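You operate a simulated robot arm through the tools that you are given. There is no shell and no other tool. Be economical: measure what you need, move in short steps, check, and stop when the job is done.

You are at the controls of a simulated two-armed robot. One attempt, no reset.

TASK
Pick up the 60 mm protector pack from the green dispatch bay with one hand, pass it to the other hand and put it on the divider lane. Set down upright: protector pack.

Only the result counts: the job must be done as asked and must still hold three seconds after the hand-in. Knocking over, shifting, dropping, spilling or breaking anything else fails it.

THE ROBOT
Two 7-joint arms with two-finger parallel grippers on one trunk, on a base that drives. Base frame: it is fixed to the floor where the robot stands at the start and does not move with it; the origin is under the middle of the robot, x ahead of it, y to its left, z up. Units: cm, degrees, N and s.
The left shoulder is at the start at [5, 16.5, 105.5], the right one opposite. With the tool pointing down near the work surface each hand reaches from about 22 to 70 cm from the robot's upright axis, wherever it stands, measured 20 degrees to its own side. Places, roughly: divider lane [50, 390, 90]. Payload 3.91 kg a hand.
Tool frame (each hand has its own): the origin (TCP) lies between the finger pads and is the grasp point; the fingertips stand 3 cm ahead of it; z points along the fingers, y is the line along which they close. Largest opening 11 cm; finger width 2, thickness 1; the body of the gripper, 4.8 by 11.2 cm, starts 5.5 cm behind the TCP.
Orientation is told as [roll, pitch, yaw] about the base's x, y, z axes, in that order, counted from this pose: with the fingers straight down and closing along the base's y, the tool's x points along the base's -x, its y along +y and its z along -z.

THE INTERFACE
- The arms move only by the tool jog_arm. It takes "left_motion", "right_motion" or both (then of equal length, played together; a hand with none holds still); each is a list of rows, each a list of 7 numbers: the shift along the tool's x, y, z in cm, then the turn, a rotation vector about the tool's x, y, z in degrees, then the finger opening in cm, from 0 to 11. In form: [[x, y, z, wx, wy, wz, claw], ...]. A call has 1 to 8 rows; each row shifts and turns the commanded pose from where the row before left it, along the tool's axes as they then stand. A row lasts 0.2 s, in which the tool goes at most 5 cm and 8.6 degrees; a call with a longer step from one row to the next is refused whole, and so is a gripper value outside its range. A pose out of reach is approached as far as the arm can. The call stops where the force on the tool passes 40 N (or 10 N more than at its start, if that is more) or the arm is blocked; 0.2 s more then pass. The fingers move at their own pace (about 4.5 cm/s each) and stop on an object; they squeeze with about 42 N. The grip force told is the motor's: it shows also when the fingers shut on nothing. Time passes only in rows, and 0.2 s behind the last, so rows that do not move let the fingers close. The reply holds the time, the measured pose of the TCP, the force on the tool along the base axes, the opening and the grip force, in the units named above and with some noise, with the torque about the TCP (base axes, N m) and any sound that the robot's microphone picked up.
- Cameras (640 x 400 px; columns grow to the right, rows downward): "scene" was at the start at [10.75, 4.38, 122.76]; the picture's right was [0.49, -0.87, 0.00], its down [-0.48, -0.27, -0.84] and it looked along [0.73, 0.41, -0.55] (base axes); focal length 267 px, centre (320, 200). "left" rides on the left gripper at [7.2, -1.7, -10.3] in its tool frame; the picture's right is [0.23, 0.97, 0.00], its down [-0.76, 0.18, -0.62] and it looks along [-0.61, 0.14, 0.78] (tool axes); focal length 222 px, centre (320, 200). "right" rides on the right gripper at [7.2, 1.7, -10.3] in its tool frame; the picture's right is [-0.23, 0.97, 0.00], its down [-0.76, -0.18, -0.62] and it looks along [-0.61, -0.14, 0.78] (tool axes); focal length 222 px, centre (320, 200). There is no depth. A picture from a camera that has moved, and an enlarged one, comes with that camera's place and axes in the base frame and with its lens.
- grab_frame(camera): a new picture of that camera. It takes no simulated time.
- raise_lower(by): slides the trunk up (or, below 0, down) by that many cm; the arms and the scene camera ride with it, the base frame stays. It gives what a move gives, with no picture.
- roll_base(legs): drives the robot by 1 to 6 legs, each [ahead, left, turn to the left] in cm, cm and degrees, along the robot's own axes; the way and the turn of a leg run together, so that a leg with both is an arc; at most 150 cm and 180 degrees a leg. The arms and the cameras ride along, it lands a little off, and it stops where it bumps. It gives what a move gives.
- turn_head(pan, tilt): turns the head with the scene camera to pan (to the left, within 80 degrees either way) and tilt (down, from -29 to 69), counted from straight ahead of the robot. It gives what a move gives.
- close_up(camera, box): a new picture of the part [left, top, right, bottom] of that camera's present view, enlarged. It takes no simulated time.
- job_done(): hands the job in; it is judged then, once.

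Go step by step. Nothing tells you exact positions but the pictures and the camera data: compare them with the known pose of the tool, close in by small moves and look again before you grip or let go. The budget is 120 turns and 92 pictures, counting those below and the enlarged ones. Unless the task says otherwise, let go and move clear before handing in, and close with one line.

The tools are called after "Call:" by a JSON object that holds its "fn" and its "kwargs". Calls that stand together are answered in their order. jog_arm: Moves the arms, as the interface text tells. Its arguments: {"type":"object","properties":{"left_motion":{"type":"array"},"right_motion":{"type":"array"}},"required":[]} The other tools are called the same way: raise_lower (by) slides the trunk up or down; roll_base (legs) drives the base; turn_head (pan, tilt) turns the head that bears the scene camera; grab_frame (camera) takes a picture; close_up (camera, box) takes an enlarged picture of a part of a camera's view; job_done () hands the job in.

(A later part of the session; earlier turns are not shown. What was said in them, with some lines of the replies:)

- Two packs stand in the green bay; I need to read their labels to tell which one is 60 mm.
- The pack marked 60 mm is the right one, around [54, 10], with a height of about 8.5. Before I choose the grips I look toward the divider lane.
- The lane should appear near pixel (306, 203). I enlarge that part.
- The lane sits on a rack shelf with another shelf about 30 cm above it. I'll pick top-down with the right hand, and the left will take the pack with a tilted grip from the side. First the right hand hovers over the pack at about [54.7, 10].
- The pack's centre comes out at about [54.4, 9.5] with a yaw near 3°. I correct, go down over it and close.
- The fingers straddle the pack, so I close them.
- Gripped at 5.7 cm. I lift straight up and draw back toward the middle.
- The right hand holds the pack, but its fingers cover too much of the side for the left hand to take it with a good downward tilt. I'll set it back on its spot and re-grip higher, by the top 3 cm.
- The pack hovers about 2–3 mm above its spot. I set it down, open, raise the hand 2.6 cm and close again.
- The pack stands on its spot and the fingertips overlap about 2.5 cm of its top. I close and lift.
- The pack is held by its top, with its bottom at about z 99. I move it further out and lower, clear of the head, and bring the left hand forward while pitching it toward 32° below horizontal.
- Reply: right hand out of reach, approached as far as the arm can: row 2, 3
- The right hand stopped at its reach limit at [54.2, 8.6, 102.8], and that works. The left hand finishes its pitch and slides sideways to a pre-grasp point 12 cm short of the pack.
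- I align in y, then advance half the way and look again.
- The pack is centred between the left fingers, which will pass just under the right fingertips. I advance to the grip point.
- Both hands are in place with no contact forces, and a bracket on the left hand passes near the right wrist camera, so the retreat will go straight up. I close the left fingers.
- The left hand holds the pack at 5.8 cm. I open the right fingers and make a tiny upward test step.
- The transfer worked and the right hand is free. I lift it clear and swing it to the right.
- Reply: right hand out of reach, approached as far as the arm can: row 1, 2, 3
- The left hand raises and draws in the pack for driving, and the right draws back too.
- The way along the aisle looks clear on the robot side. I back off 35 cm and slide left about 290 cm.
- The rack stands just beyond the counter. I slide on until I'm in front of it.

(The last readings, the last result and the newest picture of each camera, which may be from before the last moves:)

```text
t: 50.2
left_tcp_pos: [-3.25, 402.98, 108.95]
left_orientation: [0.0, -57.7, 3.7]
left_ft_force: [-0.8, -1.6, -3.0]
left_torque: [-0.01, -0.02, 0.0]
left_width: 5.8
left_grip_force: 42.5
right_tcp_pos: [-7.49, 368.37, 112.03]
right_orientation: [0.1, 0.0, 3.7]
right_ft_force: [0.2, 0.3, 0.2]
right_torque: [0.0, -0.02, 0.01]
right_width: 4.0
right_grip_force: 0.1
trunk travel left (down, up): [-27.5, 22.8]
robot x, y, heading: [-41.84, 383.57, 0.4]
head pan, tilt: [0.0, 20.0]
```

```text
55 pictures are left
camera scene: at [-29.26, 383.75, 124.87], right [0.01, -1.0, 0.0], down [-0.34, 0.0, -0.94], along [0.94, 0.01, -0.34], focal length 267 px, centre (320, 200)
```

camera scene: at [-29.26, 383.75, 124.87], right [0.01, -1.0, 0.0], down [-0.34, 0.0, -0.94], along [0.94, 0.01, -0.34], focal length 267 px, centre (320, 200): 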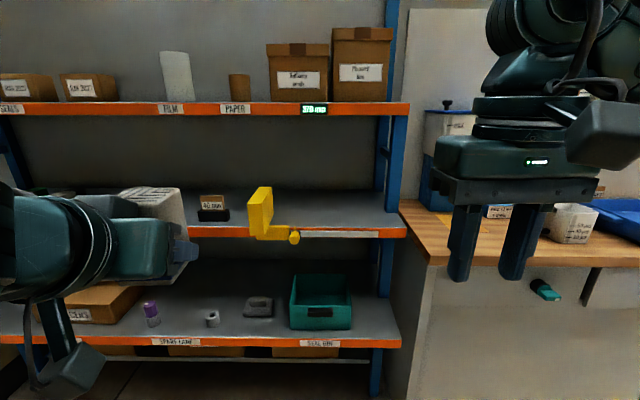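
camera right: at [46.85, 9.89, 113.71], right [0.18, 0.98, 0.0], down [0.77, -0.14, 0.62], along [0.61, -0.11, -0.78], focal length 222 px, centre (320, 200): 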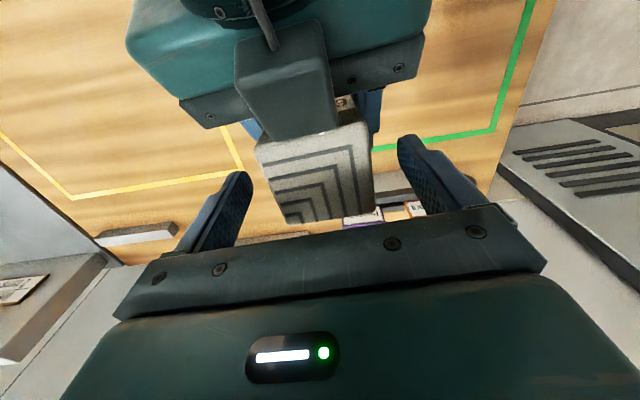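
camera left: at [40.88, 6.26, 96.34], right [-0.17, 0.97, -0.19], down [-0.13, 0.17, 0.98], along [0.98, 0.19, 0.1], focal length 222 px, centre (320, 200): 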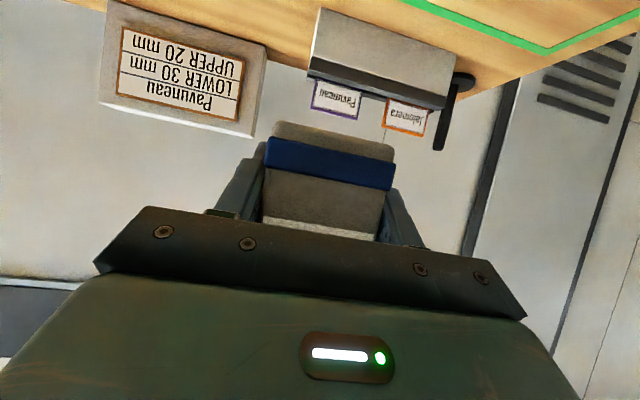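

Call:
{"fn": "close_up", "kwargs": {"camera": "scene", "box": [180, 90, 420, 250]}}

Call:
{"fn": "close_up", "kwargs": {"camera": "scene", "box": [0, 150, 240, 300]}}

```text
2.50 times, centred on (300, 170) of scene
camera zoom: at [-29.26, 383.75, 124.87], right [0.01, -1.0, 0.0], down [-0.34, 0.0, -0.94], along [0.94, 0.01, -0.34], focal length 667 px, centre (370, 275)
```

zoom: 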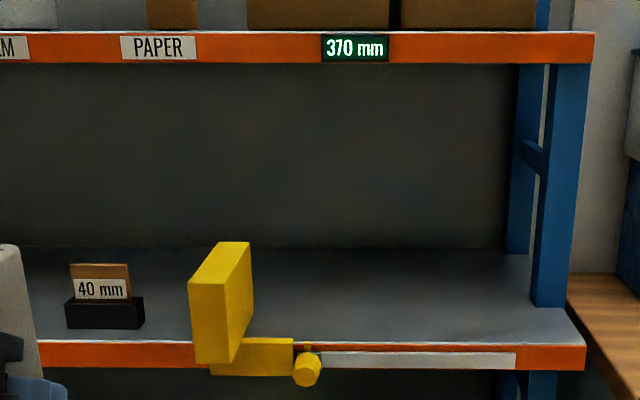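

```text
2.67 times, centred on (120, 225) of scene
camera zoom: at [-29.26, 383.75, 124.87], right [0.01, -1.0, 0.0], down [-0.34, 0.0, -0.94], along [0.94, 0.01, -0.34], focal length 712 px, centre (853, 133)
```

zoom: 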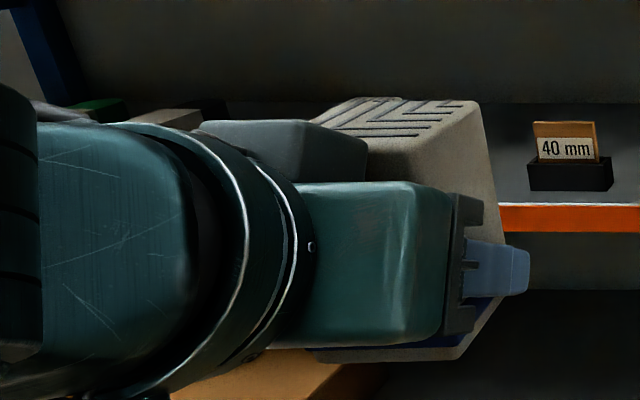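

I've found the rack shelf at z≈90: a yellow divider at y≈400, a post at y≈361, the shelf front at x≈38. I look closer at the lane and its edge before I choose the spot.

Call:
{"fn": "close_up", "kwargs": {"camera": "scene", "box": [240, 180, 410, 250]}}

Call:
{"fn": "grab_frame", "kwargs": {"camera": "left"}}

Call:
{"fn": "grab_frame", "kwargs": {"camera": "right"}}

```text
3.76 times, centred on (325, 215) of scene
camera zoom: at [-29.26, 383.75, 124.87], right [0.01, -1.0, 0.0], down [-0.34, 0.0, -0.94], along [0.94, 0.01, -0.34], focal length 1005 px, centre (301, 144)
```

zoom: 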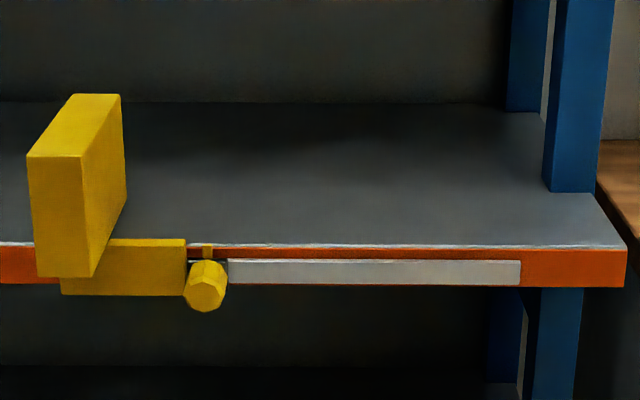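

```text
51 pictures are left
camera left: at [-15.74, 400.51, 108.4], right [-0.19, 0.96, -0.19], down [-0.13, 0.17, 0.98], along [0.97, 0.21, 0.09], focal length 222 px, centre (320, 200)
```

left: 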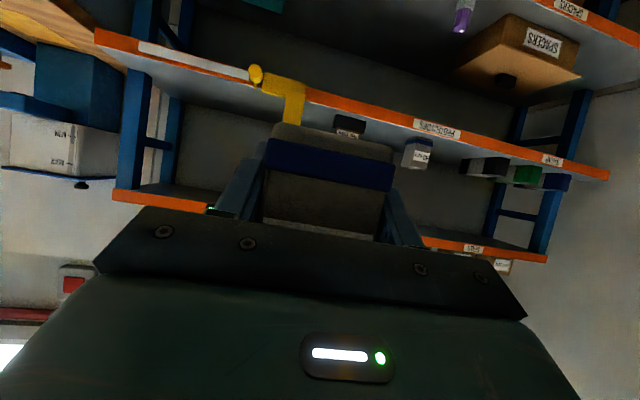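

```text
50 pictures are left
camera right: at [-14.97, 369.66, 122.43], right [0.16, 0.99, 0.0], down [0.77, -0.13, 0.62], along [0.61, -0.1, -0.78], focal length 222 px, centre (320, 200)
```

right: 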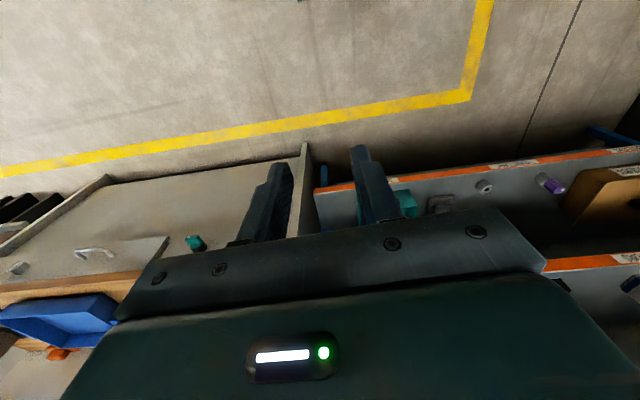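

There's a shelf label left of the divider, so I read it before deciding which side is the lane.

Call:
{"fn": "close_up", "kwargs": {"camera": "left", "box": [320, 100, 480, 200]}}

Call:
{"fn": "close_up", "kwargs": {"camera": "left", "box": [450, 130, 610, 230]}}

Call:
{"fn": "close_up", "kwargs": {"camera": "left", "box": [90, 20, 350, 180]}}

```text
4.00 times, centred on (400, 150) of left
camera zoom: at [-15.74, 400.51, 108.4], right [-0.19, 0.96, -0.19], down [-0.13, 0.17, 0.98], along [0.97, 0.21, 0.09], focal length 888 px, centre (0, 400)
```

zoom: 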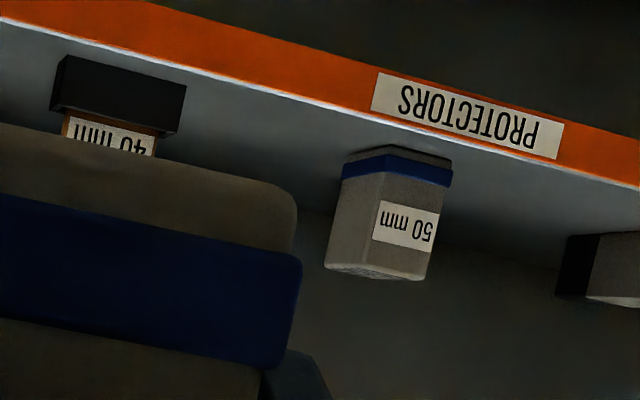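

```text
4.00 times, centred on (530, 180) of left
camera zoom: at [-15.74, 400.51, 108.4], right [-0.19, 0.96, -0.19], down [-0.13, 0.17, 0.98], along [0.97, 0.21, 0.09], focal length 888 px, centre (-520, 280)
```

zoom: 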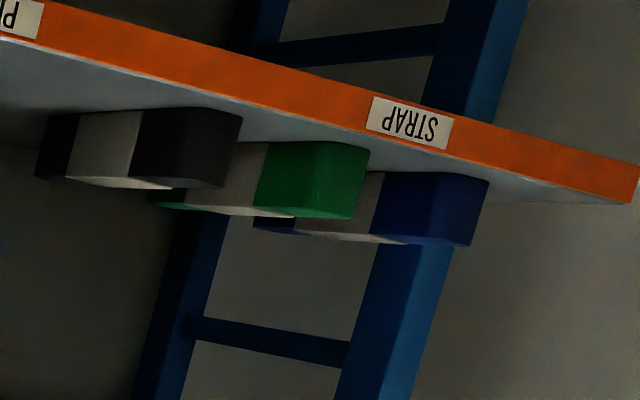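

```text
2.46 times, centred on (220, 100) of left
camera zoom: at [-15.74, 400.51, 108.4], right [-0.19, 0.96, -0.19], down [-0.13, 0.17, 0.98], along [0.97, 0.21, 0.09], focal length 547 px, centre (566, 446)
```

zoom: 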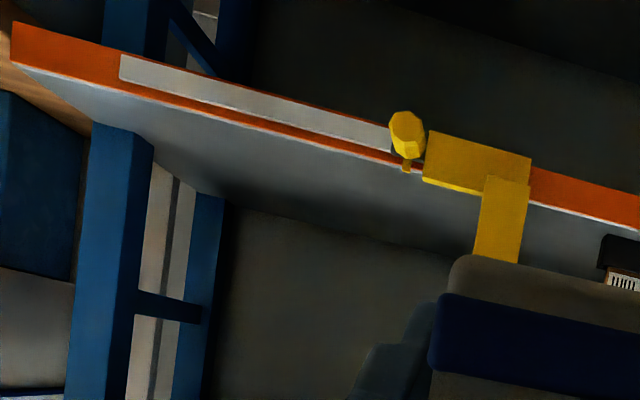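

The "370 mm" display fits the gap from the post (y≈363) to the divider (y≈400), so that gap is the divider lane. I'll set the pack at about [48, 387]. I drive in closer with the hands still short of the shelf.

Call:
{"fn": "roll_base", "kwargs": {"legs": [[32, -6, 0]]}}

Call:
{"fn": "turn_head", "kwargs": {"pan": 5, "tilt": 30}}

Call:
{"fn": "grab_frame", "kwargs": {"camera": "scene"}}

Call:
{"fn": "grab_frame", "kwargs": {"camera": "left"}}

```text
t: 52.4
left_tcp_pos: [29.31, 396.97, 108.91]
left_orientation: [0.1, -57.6, 3.3]
left_ft_force: [0.2, 0.9, -2.2]
left_torque: [-0.01, 0.03, 0.0]
left_width: 5.77
left_grip_force: 42.4
right_tcp_pos: [24.76, 362.49, 112.05]
right_orientation: [0.0, 0.0, 3.3]
right_ft_force: [-0.4, 0.4, 0.6]
right_torque: [-0.01, 0.01, 0.04]
right_width: 4.02
right_grip_force: 0.1
trunk travel left (down, up): [-27.5, 22.8]
robot x, y, heading: [-9.12, 377.62, 0.2]
head pan, tilt: [0.0, 20.0]
```

```text
t: 53.1
left_tcp_pos: [29.23, 397.06, 108.9]
left_orientation: [0.2, -57.7, 3.3]
left_ft_force: [-0.2, 0.8, -2.3]
left_torque: [-0.02, 0.0, -0.01]
left_width: 5.81
left_grip_force: 41.9
right_tcp_pos: [24.59, 362.39, 112.13]
right_orientation: [0.0, 0.0, 3.3]
right_ft_force: [-0.7, -0.2, -0.3]
right_torque: [-0.01, -0.02, 0.01]
right_width: 4.01
right_grip_force: 0.1
trunk travel left (down, up): [-27.5, 22.8]
robot x, y, heading: [-8.94, 377.91, 0.3]
head pan, tilt: [5.0, 30.0]
```

```text
46 pictures are left
camera scene: at [2.8, 378.73, 123.27], right [0.09, -1.0, 0.0], down [-0.5, -0.05, -0.87], along [0.86, 0.08, -0.5], focal length 267 px, centre (320, 200)
```

scene: 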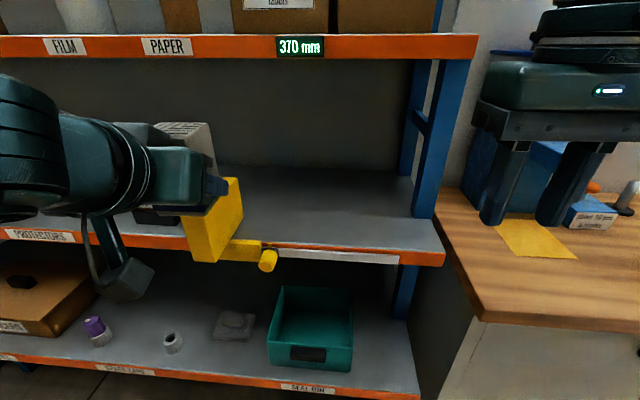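

```text
45 pictures are left
camera left: at [16.74, 394.62, 108.39], right [-0.18, 0.97, -0.19], down [-0.13, 0.17, 0.98], along [0.98, 0.2, 0.09], focal length 222 px, centre (320, 200)
```

left: 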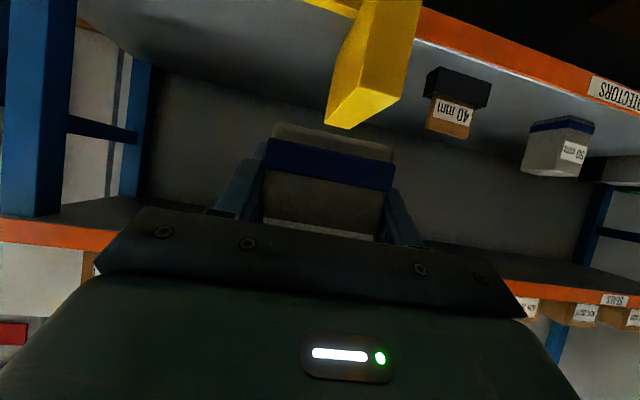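

Triangulating gives the shelf front at x≈43.5, z≈90, the divider's face at y≈399 and its knob at about [39, 392, 89]. I aim for pack centre at about [50.5, 386]: first sideways and down in front of the shelf, then a look.

Call:
{"fn": "jog_arm", "kwargs": {"left_motion": [[0, -4, 0, 0, 0, 0, 4], [0, -4, 0, 0, 0, 0, 4], [0, -4, 0, 0, 0, 0, 4], [2.88, 0, 1.81, 0, 0, 0, 4], [2.88, 0, 1.81, 0, 0, 0, 4], [2.88, 0, 1.81, 0, 0, 0, 4], [0, 0, 0, 0, 0, 0, 4]]}}

Call:
{"fn": "grab_frame", "kwargs": {"camera": "scene"}}

Call:
{"fn": "grab_frame", "kwargs": {"camera": "left"}}

```text
t: 54.7
left_tcp_pos: [29.91, 385.18, 98.76]
left_orientation: [0.0, -57.7, 3.4]
left_ft_force: [-0.6, 0.4, -2.1]
left_torque: [0.01, -0.01, 0.03]
left_width: 5.8
left_grip_force: 41.6
right_tcp_pos: [24.76, 362.27, 112.1]
right_orientation: [0.0, 0.0, 3.3]
right_ft_force: [0.3, -0.3, 0.7]
right_torque: [0.03, 0.01, 0.01]
right_width: 4.01
right_grip_force: 0.0
trunk travel left (down, up): [-27.5, 22.8]
robot x, y, heading: [-9.09, 377.95, 0.4]
head pan, tilt: [5.0, 30.0]
```

```text
44 pictures are left
camera scene: at [2.8, 378.73, 123.26], right [0.09, -1.0, 0.0], down [-0.5, -0.05, -0.87], along [0.86, 0.08, -0.5], focal length 267 px, centre (320, 200)
```

scene: 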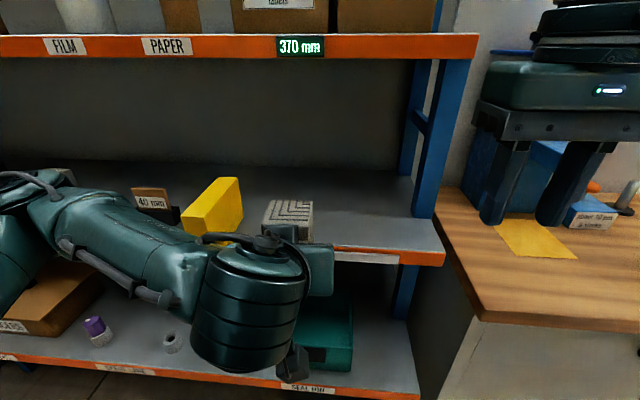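

```text
43 pictures are left
camera left: at [17.32, 382.74, 98.22], right [-0.18, 0.97, -0.19], down [-0.13, 0.17, 0.98], along [0.98, 0.2, 0.1], focal length 222 px, centre (320, 200)
```

left: 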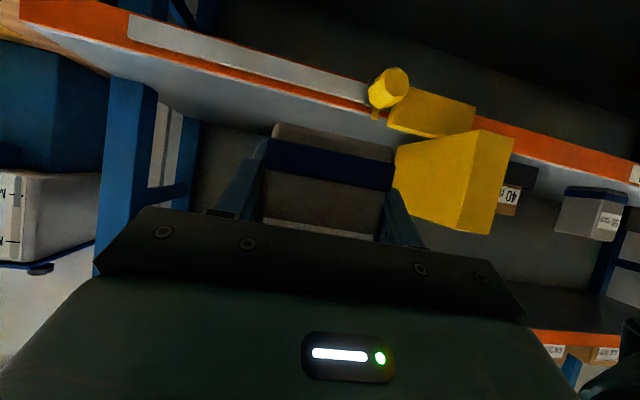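

All clear: the pack bottom is at about z 96, with the divider and knob well to the left. I push forward 20 cm into the lane.

Call:
{"fn": "jog_arm", "kwargs": {"left_motion": [[-2.13, -0.8, 3.38, 0, 0, 0, 4], [-2.13, 0, 3.38, 0, 0, 0, 4], [-2.13, 0, 3.38, 0, 0, 0, 4], [-2.13, 0, 3.38, 0, 0, 0, 4], [-2.13, 0, 3.38, 0, 0, 0, 4], [0, 0, 0, 0, 0, 0, 4]]}}

Call:
{"fn": "grab_frame", "kwargs": {"camera": "scene"}}

Call:
{"fn": "grab_frame", "kwargs": {"camera": "left"}}

```text
t: 56.1
left_tcp_pos: [50.14, 385.38, 98.84]
left_orientation: [0.2, -57.8, 3.2]
left_ft_force: [0.4, 0.4, -3.2]
left_torque: [0.02, 0.02, -0.02]
left_width: 5.78
left_grip_force: 41.9
right_tcp_pos: [24.63, 362.55, 111.99]
right_orientation: [0.1, -0.1, 3.3]
right_ft_force: [-0.6, -0.3, 0.2]
right_torque: [0.01, 0.0, 0.02]
right_width: 4.02
right_grip_force: 0.1
trunk travel left (down, up): [-27.5, 22.8]
robot x, y, heading: [-8.94, 377.79, 0.2]
head pan, tilt: [5.0, 30.0]
```

```text
42 pictures are left
camera scene: at [2.8, 378.73, 123.26], right [0.09, -1.0, 0.0], down [-0.5, -0.05, -0.87], along [0.86, 0.08, -0.5], focal length 267 px, centre (320, 200)
```

scene: 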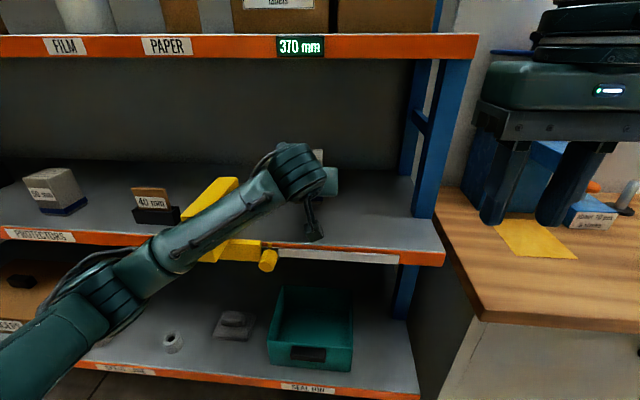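

```text
41 pictures are left
camera left: at [37.48, 383.06, 98.31], right [-0.18, 0.97, -0.19], down [-0.13, 0.17, 0.98], along [0.98, 0.2, 0.09], focal length 222 px, centre (320, 200)
```

left: 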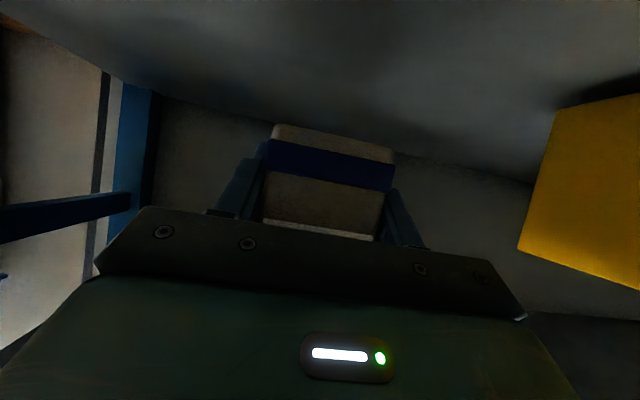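

Inside the lane there's about 6 cm to go and the forearm has clearance to the divider. I lower 5 cm and check.

Call:
{"fn": "jog_arm", "kwargs": {"left_motion": [[1.69, 0, 1.07, 0, 0, 0, 4], [1.69, 0, 1.07, 0, 0, 0, 4], [0.85, 0, 0.53, 0, 0, 0, 4], [0, 0, 0, 0, 0, 0, 4]]}}

Call:
{"fn": "grab_frame", "kwargs": {"camera": "scene"}}

Call:
{"fn": "grab_frame", "kwargs": {"camera": "left"}}

Call:
{"fn": "close_up", "kwargs": {"camera": "scene", "box": [200, 140, 400, 270]}}

```text
t: 57.1
left_tcp_pos: [49.99, 385.49, 93.86]
left_orientation: [0.2, -57.7, 3.3]
left_ft_force: [1.0, 0.2, -2.3]
left_torque: [0.04, 0.02, 0.03]
left_width: 5.77
left_grip_force: 42.1
right_tcp_pos: [24.67, 362.46, 112.07]
right_orientation: [0.0, 0.0, 3.2]
right_ft_force: [-0.1, 0.9, -0.2]
right_torque: [0.01, -0.04, 0.02]
right_width: 4.02
right_grip_force: 0.1
trunk travel left (down, up): [-27.5, 22.8]
robot x, y, heading: [-9.07, 377.73, 0.2]
head pan, tilt: [5.0, 30.0]
```

```text
40 pictures are left
camera scene: at [2.81, 378.73, 123.26], right [0.09, -1.0, 0.0], down [-0.5, -0.05, -0.87], along [0.86, 0.08, -0.5], focal length 267 px, centre (320, 200)
```

scene: 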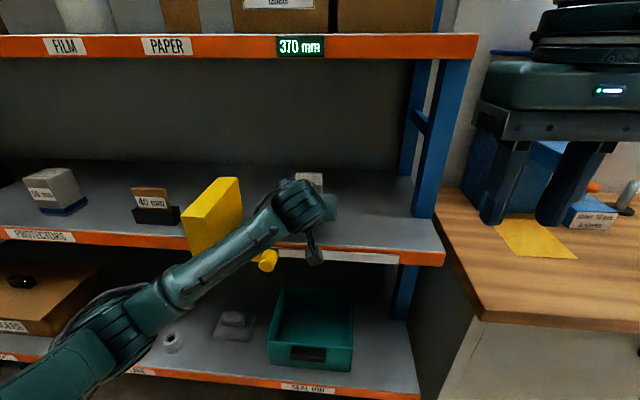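

```text
39 pictures are left
camera left: at [37.49, 383.07, 93.23], right [-0.18, 0.97, -0.19], down [-0.13, 0.17, 0.98], along [0.98, 0.2, 0.09], focal length 222 px, centre (320, 200)
```

left: 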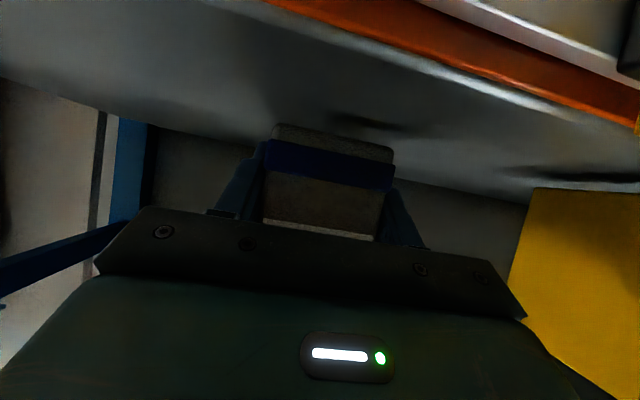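

```text
3.08 times, centred on (300, 205) of scene
camera zoom: at [2.81, 378.73, 123.26], right [0.09, -1.0, 0.0], down [-0.5, -0.05, -0.87], along [0.86, 0.08, -0.5], focal length 821 px, centre (382, 185)
```

zoom: 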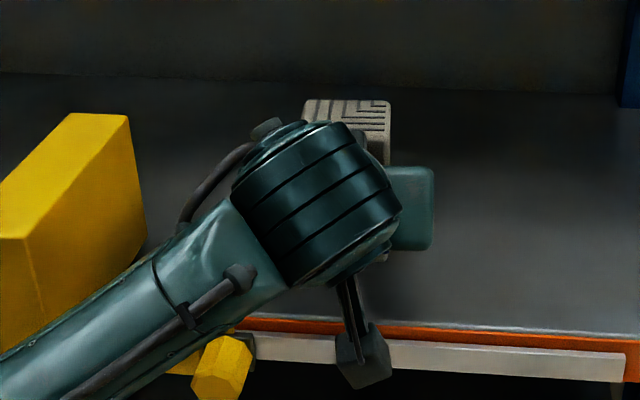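

About 1 cm remains. I lower in small steps and watch the force.

Call:
{"fn": "jog_arm", "kwargs": {"left_motion": [[0.42, 0, 0.27, 0, 0, 0, 4], [0.17, 0, 0.106, 0, 0, 0, 4], [0, 0, 0, 0, 0, 0, 4]]}}

Call:
{"fn": "jog_arm", "kwargs": {"left_motion": [[0.127, 0, 0.08, 0, 0, 0, 4], [0, 0, 0, 0, 0, 0, 4]]}}

Call:
{"fn": "close_up", "kwargs": {"camera": "left", "box": [220, 90, 460, 240]}}

```text
t: 57.9
left_tcp_pos: [49.96, 385.46, 92.99]
left_orientation: [0.1, -57.8, 3.4]
left_ft_force: [0.7, -0.1, -1.6]
left_torque: [0.02, 0.01, -0.01]
left_width: 5.8
left_grip_force: 41.6
right_tcp_pos: [24.77, 362.46, 112.02]
right_orientation: [0.0, -0.1, 3.3]
right_ft_force: [-0.3, -0.2, 0.6]
right_torque: [-0.01, -0.01, 0.02]
right_width: 4.02
right_grip_force: 0.0
trunk travel left (down, up): [-27.5, 22.8]
robot x, y, heading: [-9.27, 377.78, -0.0]
head pan, tilt: [5.0, 30.0]
```

```text
t: 58.5
left_tcp_pos: [49.98, 385.42, 92.97]
left_orientation: [0.1, -57.7, 3.2]
left_ft_force: [-1.1, 0.5, -2.2]
left_torque: [0.01, -0.01, 0.0]
left_width: 5.77
left_grip_force: 41.9
right_tcp_pos: [24.81, 362.47, 111.91]
right_orientation: [0.0, 0.0, 3.3]
right_ft_force: [-0.9, 0.0, -0.4]
right_torque: [0.02, -0.03, -0.01]
right_width: 4.01
right_grip_force: 0.0
trunk travel left (down, up): [-27.5, 22.8]
robot x, y, heading: [-9.22, 377.84, 0.3]
head pan, tilt: [5.0, 30.0]
```

```text
2.67 times, centred on (340, 165) of left
camera zoom: at [37.43, 383.05, 92.33], right [-0.18, 0.97, -0.19], down [-0.13, 0.17, 0.98], along [0.98, 0.2, 0.09], focal length 592 px, centre (267, 293)
```

zoom: 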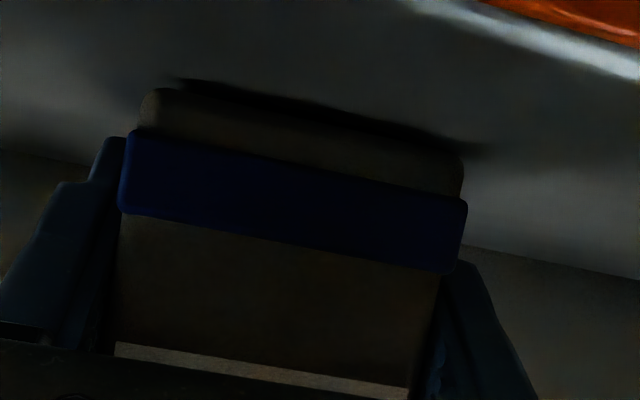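

The shadow has nearly closed under the pack and there's no contact force yet. I keep creeping down.

Call:
{"fn": "jog_arm", "kwargs": {"left_motion": [[0.1, 0, 0.064, 0, 0, 0, 4], [0, 0, 0, 0, 0, 0, 4]]}}

Call:
{"fn": "jog_arm", "kwargs": {"left_motion": [[0.1, 0, 0.064, 0, 0, 0, 4], [0, 0, 0, 0, 0, 0, 4]]}}

```text
t: 59.1
left_tcp_pos: [50.08, 385.4, 92.73]
left_orientation: [0.2, -57.6, 3.3]
left_ft_force: [0.8, 0.3, -2.6]
left_torque: [-0.01, 0.01, -0.01]
left_width: 5.8
left_grip_force: 41.7
right_tcp_pos: [24.68, 362.47, 112.11]
right_orientation: [0.0, -0.1, 3.3]
right_ft_force: [0.6, 0.4, -0.4]
right_torque: [0.0, 0.0, 0.01]
right_width: 3.98
right_grip_force: 0.1
trunk travel left (down, up): [-27.5, 22.8]
robot x, y, heading: [-9.33, 377.97, 0.1]
head pan, tilt: [5.0, 30.0]
```

```text
t: 59.7
left_tcp_pos: [50.13, 385.42, 92.8]
left_orientation: [0.0, -57.8, 3.4]
left_ft_force: [0.8, 0.6, 0.0]
left_torque: [0.06, -0.08, 0.03]
left_width: 5.8
left_grip_force: 42.3
right_tcp_pos: [24.58, 362.43, 112.05]
right_orientation: [0.0, 0.1, 3.3]
right_ft_force: [-0.7, -0.5, 0.7]
right_torque: [-0.03, -0.01, 0.0]
right_width: 3.98
right_grip_force: 0.1
trunk travel left (down, up): [-27.5, 22.8]
robot x, y, heading: [-8.77, 377.62, 0.3]
head pan, tilt: [5.0, 30.0]
```

The force went from −2.5 to 0, so the pack is touching down. One last nudge, then I open the fingers.

Call:
{"fn": "jog_arm", "kwargs": {"left_motion": [[0.05, 0, 0.03, 0, 0, 0, 4], [0, 0, 0, 0, 0, 0, 6], [0, 0, 0, 0, 0, 0, 7], [0, 0, 0, 0, 0, 0, 9], [0, 0, 0, 0, 0, 0, 10], [0, 0, 0, 0, 0, 0, 10]]}}

Call:
{"fn": "grab_frame", "kwargs": {"camera": "left"}}

```text
t: 61.1
left_tcp_pos: [50.13, 385.45, 92.66]
left_orientation: [0.0, -57.7, 3.2]
left_ft_force: [-0.4, 0.5, -0.1]
left_torque: [0.01, 0.03, -0.01]
left_width: 10.01
left_grip_force: 0.0
right_tcp_pos: [24.74, 362.43, 111.95]
right_orientation: [0.0, 0.0, 3.3]
right_ft_force: [-0.4, 0.4, -1.1]
right_torque: [0.01, 0.01, 0.01]
right_width: 3.96
right_grip_force: 0.1
trunk travel left (down, up): [-27.5, 22.8]
robot x, y, heading: [-9.2, 377.76, 0.3]
head pan, tilt: [5.0, 30.0]
```

```text
36 pictures are left
camera left: at [37.46, 383.0, 92.02], right [-0.18, 0.97, -0.19], down [-0.13, 0.17, 0.98], along [0.98, 0.2, 0.09], focal length 222 px, centre (320, 200)
```

left: 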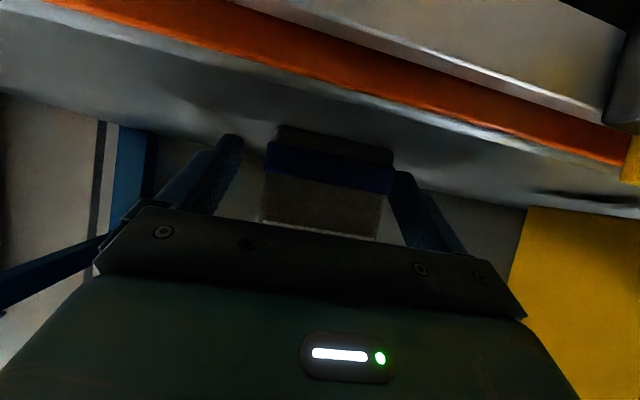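

The pack stands free. I pull the hand straight back along its axis and look.

Call:
{"fn": "jog_arm", "kwargs": {"left_motion": [[0, 0, -1.5, 0, 0, 0, 10], [0, 0, -3, 0, 0, 0, 10], [0, 0, -4, 0, 0, 0, 10], [0, 0, -4, 0, 0, 0, 10], [0, 0, -4, 0, 0, 0, 10], [0, 0, -4, 0, 0, 0, 10], [0, 0, 0, 0, 0, 0, 10]]}}

Call:
{"fn": "grab_frame", "kwargs": {"camera": "scene"}}

Call:
{"fn": "grab_frame", "kwargs": {"camera": "left"}}

```text
t: 62.7
left_tcp_pos: [33.77, 384.44, 102.29]
left_orientation: [0.4, -58.4, 3.1]
left_ft_force: [0.5, 0.3, 0.1]
left_torque: [-0.03, 0.0, -0.01]
left_width: 10.0
left_grip_force: 0.1
left hand out of reach, approached as far as the arm can: row 6
right_tcp_pos: [24.69, 362.48, 112.08]
right_orientation: [0.0, 0.0, 3.3]
right_ft_force: [-0.2, -0.6, 0.1]
right_torque: [-0.02, -0.02, 0.01]
right_width: 4.0
right_grip_force: 0.1
trunk travel left (down, up): [-27.5, 22.8]
robot x, y, heading: [-9.48, 377.83, 0.2]
head pan, tilt: [5.0, 30.0]
```

```text
35 pictures are left
camera scene: at [2.78, 378.71, 123.27], right [0.09, -1.0, 0.0], down [-0.5, -0.05, -0.87], along [0.86, 0.08, -0.5], focal length 267 px, centre (320, 200)
```

scene: 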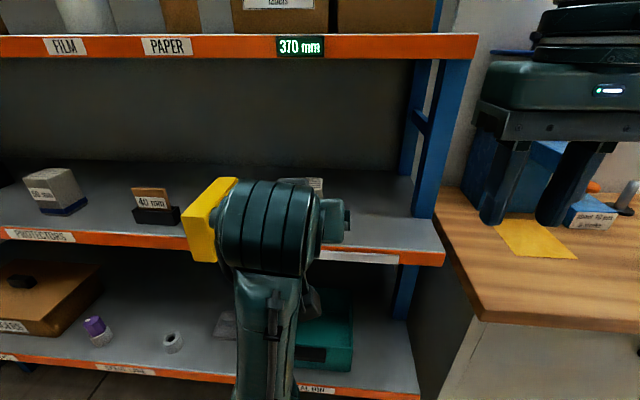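

```text
34 pictures are left
camera left: at [21.25, 381.94, 101.64], right [-0.18, 0.97, -0.19], down [-0.14, 0.17, 0.98], along [0.97, 0.2, 0.11], focal length 222 px, centre (320, 200)
```

left: 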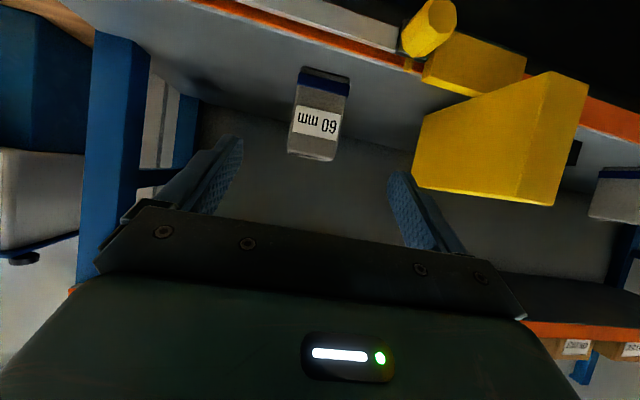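

The pack stands upright in the lane and the hand is out. I roll back for a clear view and a last check.

Call:
{"fn": "roll_base", "kwargs": {"legs": [[-25, 0, 0]]}}

Call:
{"fn": "grab_frame", "kwargs": {"camera": "scene"}}

Call:
{"fn": "close_up", "kwargs": {"camera": "left", "box": [240, 60, 480, 210]}}

```text
t: 64.5
left_tcp_pos: [9.08, 384.29, 102.17]
left_orientation: [0.7, -58.2, 3.3]
left_ft_force: [-0.1, -0.1, -0.6]
left_torque: [0.0, 0.02, -0.02]
left_width: 10.0
left_grip_force: 0.1
right_tcp_pos: [-0.1, 362.28, 112.01]
right_orientation: [0.0, -0.1, 3.5]
right_ft_force: [0.7, 0.4, -0.5]
right_torque: [0.0, -0.02, 0.0]
right_width: 3.99
right_grip_force: 0.0
trunk travel left (down, up): [-27.5, 22.8]
robot x, y, heading: [-34.16, 377.49, 0.2]
head pan, tilt: [5.0, 30.0]
```

```text
33 pictures are left
camera scene: at [-22.02, 378.59, 123.27], right [0.09, -1.0, 0.0], down [-0.5, -0.05, -0.87], along [0.86, 0.08, -0.5], focal length 267 px, centre (320, 200)
```

scene: 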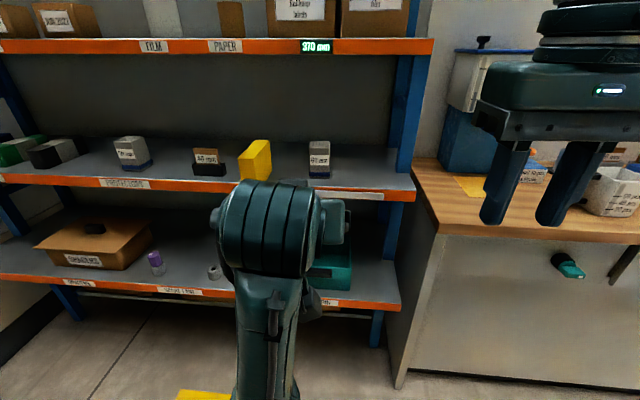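

```text
2.67 times, centred on (360, 135) of left
camera zoom: at [-3.54, 381.81, 101.55], right [-0.18, 0.97, -0.19], down [-0.14, 0.16, 0.98], along [0.97, 0.2, 0.1], focal length 592 px, centre (213, 373)
```

zoom: 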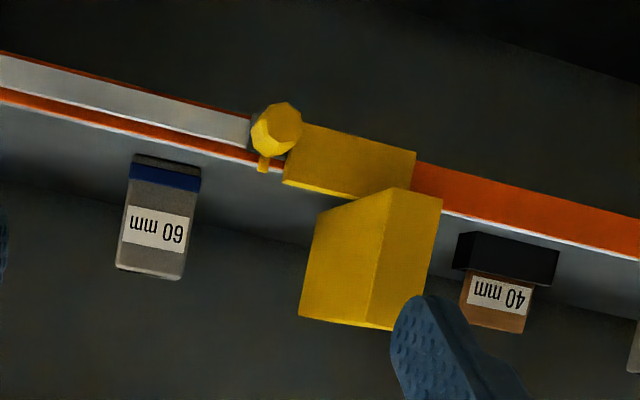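

The 60 mm pack stands upright on the shelf, right of the divider, with the divider, the 40 mm holder and the 50 mm pack where they were. Both hands are clear, so I hand in.

Call:
{"fn": "job_done", "kwargs": {}}

```text
The job is handed in.
```

I picked the 60 mm protector pack from the green bay with the right hand and passed it to the left. It now stands upright in the divider lane at about [50.5, 385.5]. I took the lane to be the gap between the post and the yellow divider, which matches the 370 mm display. Before the handover I set the pack back on its spot in the bay once, to grip it higher.
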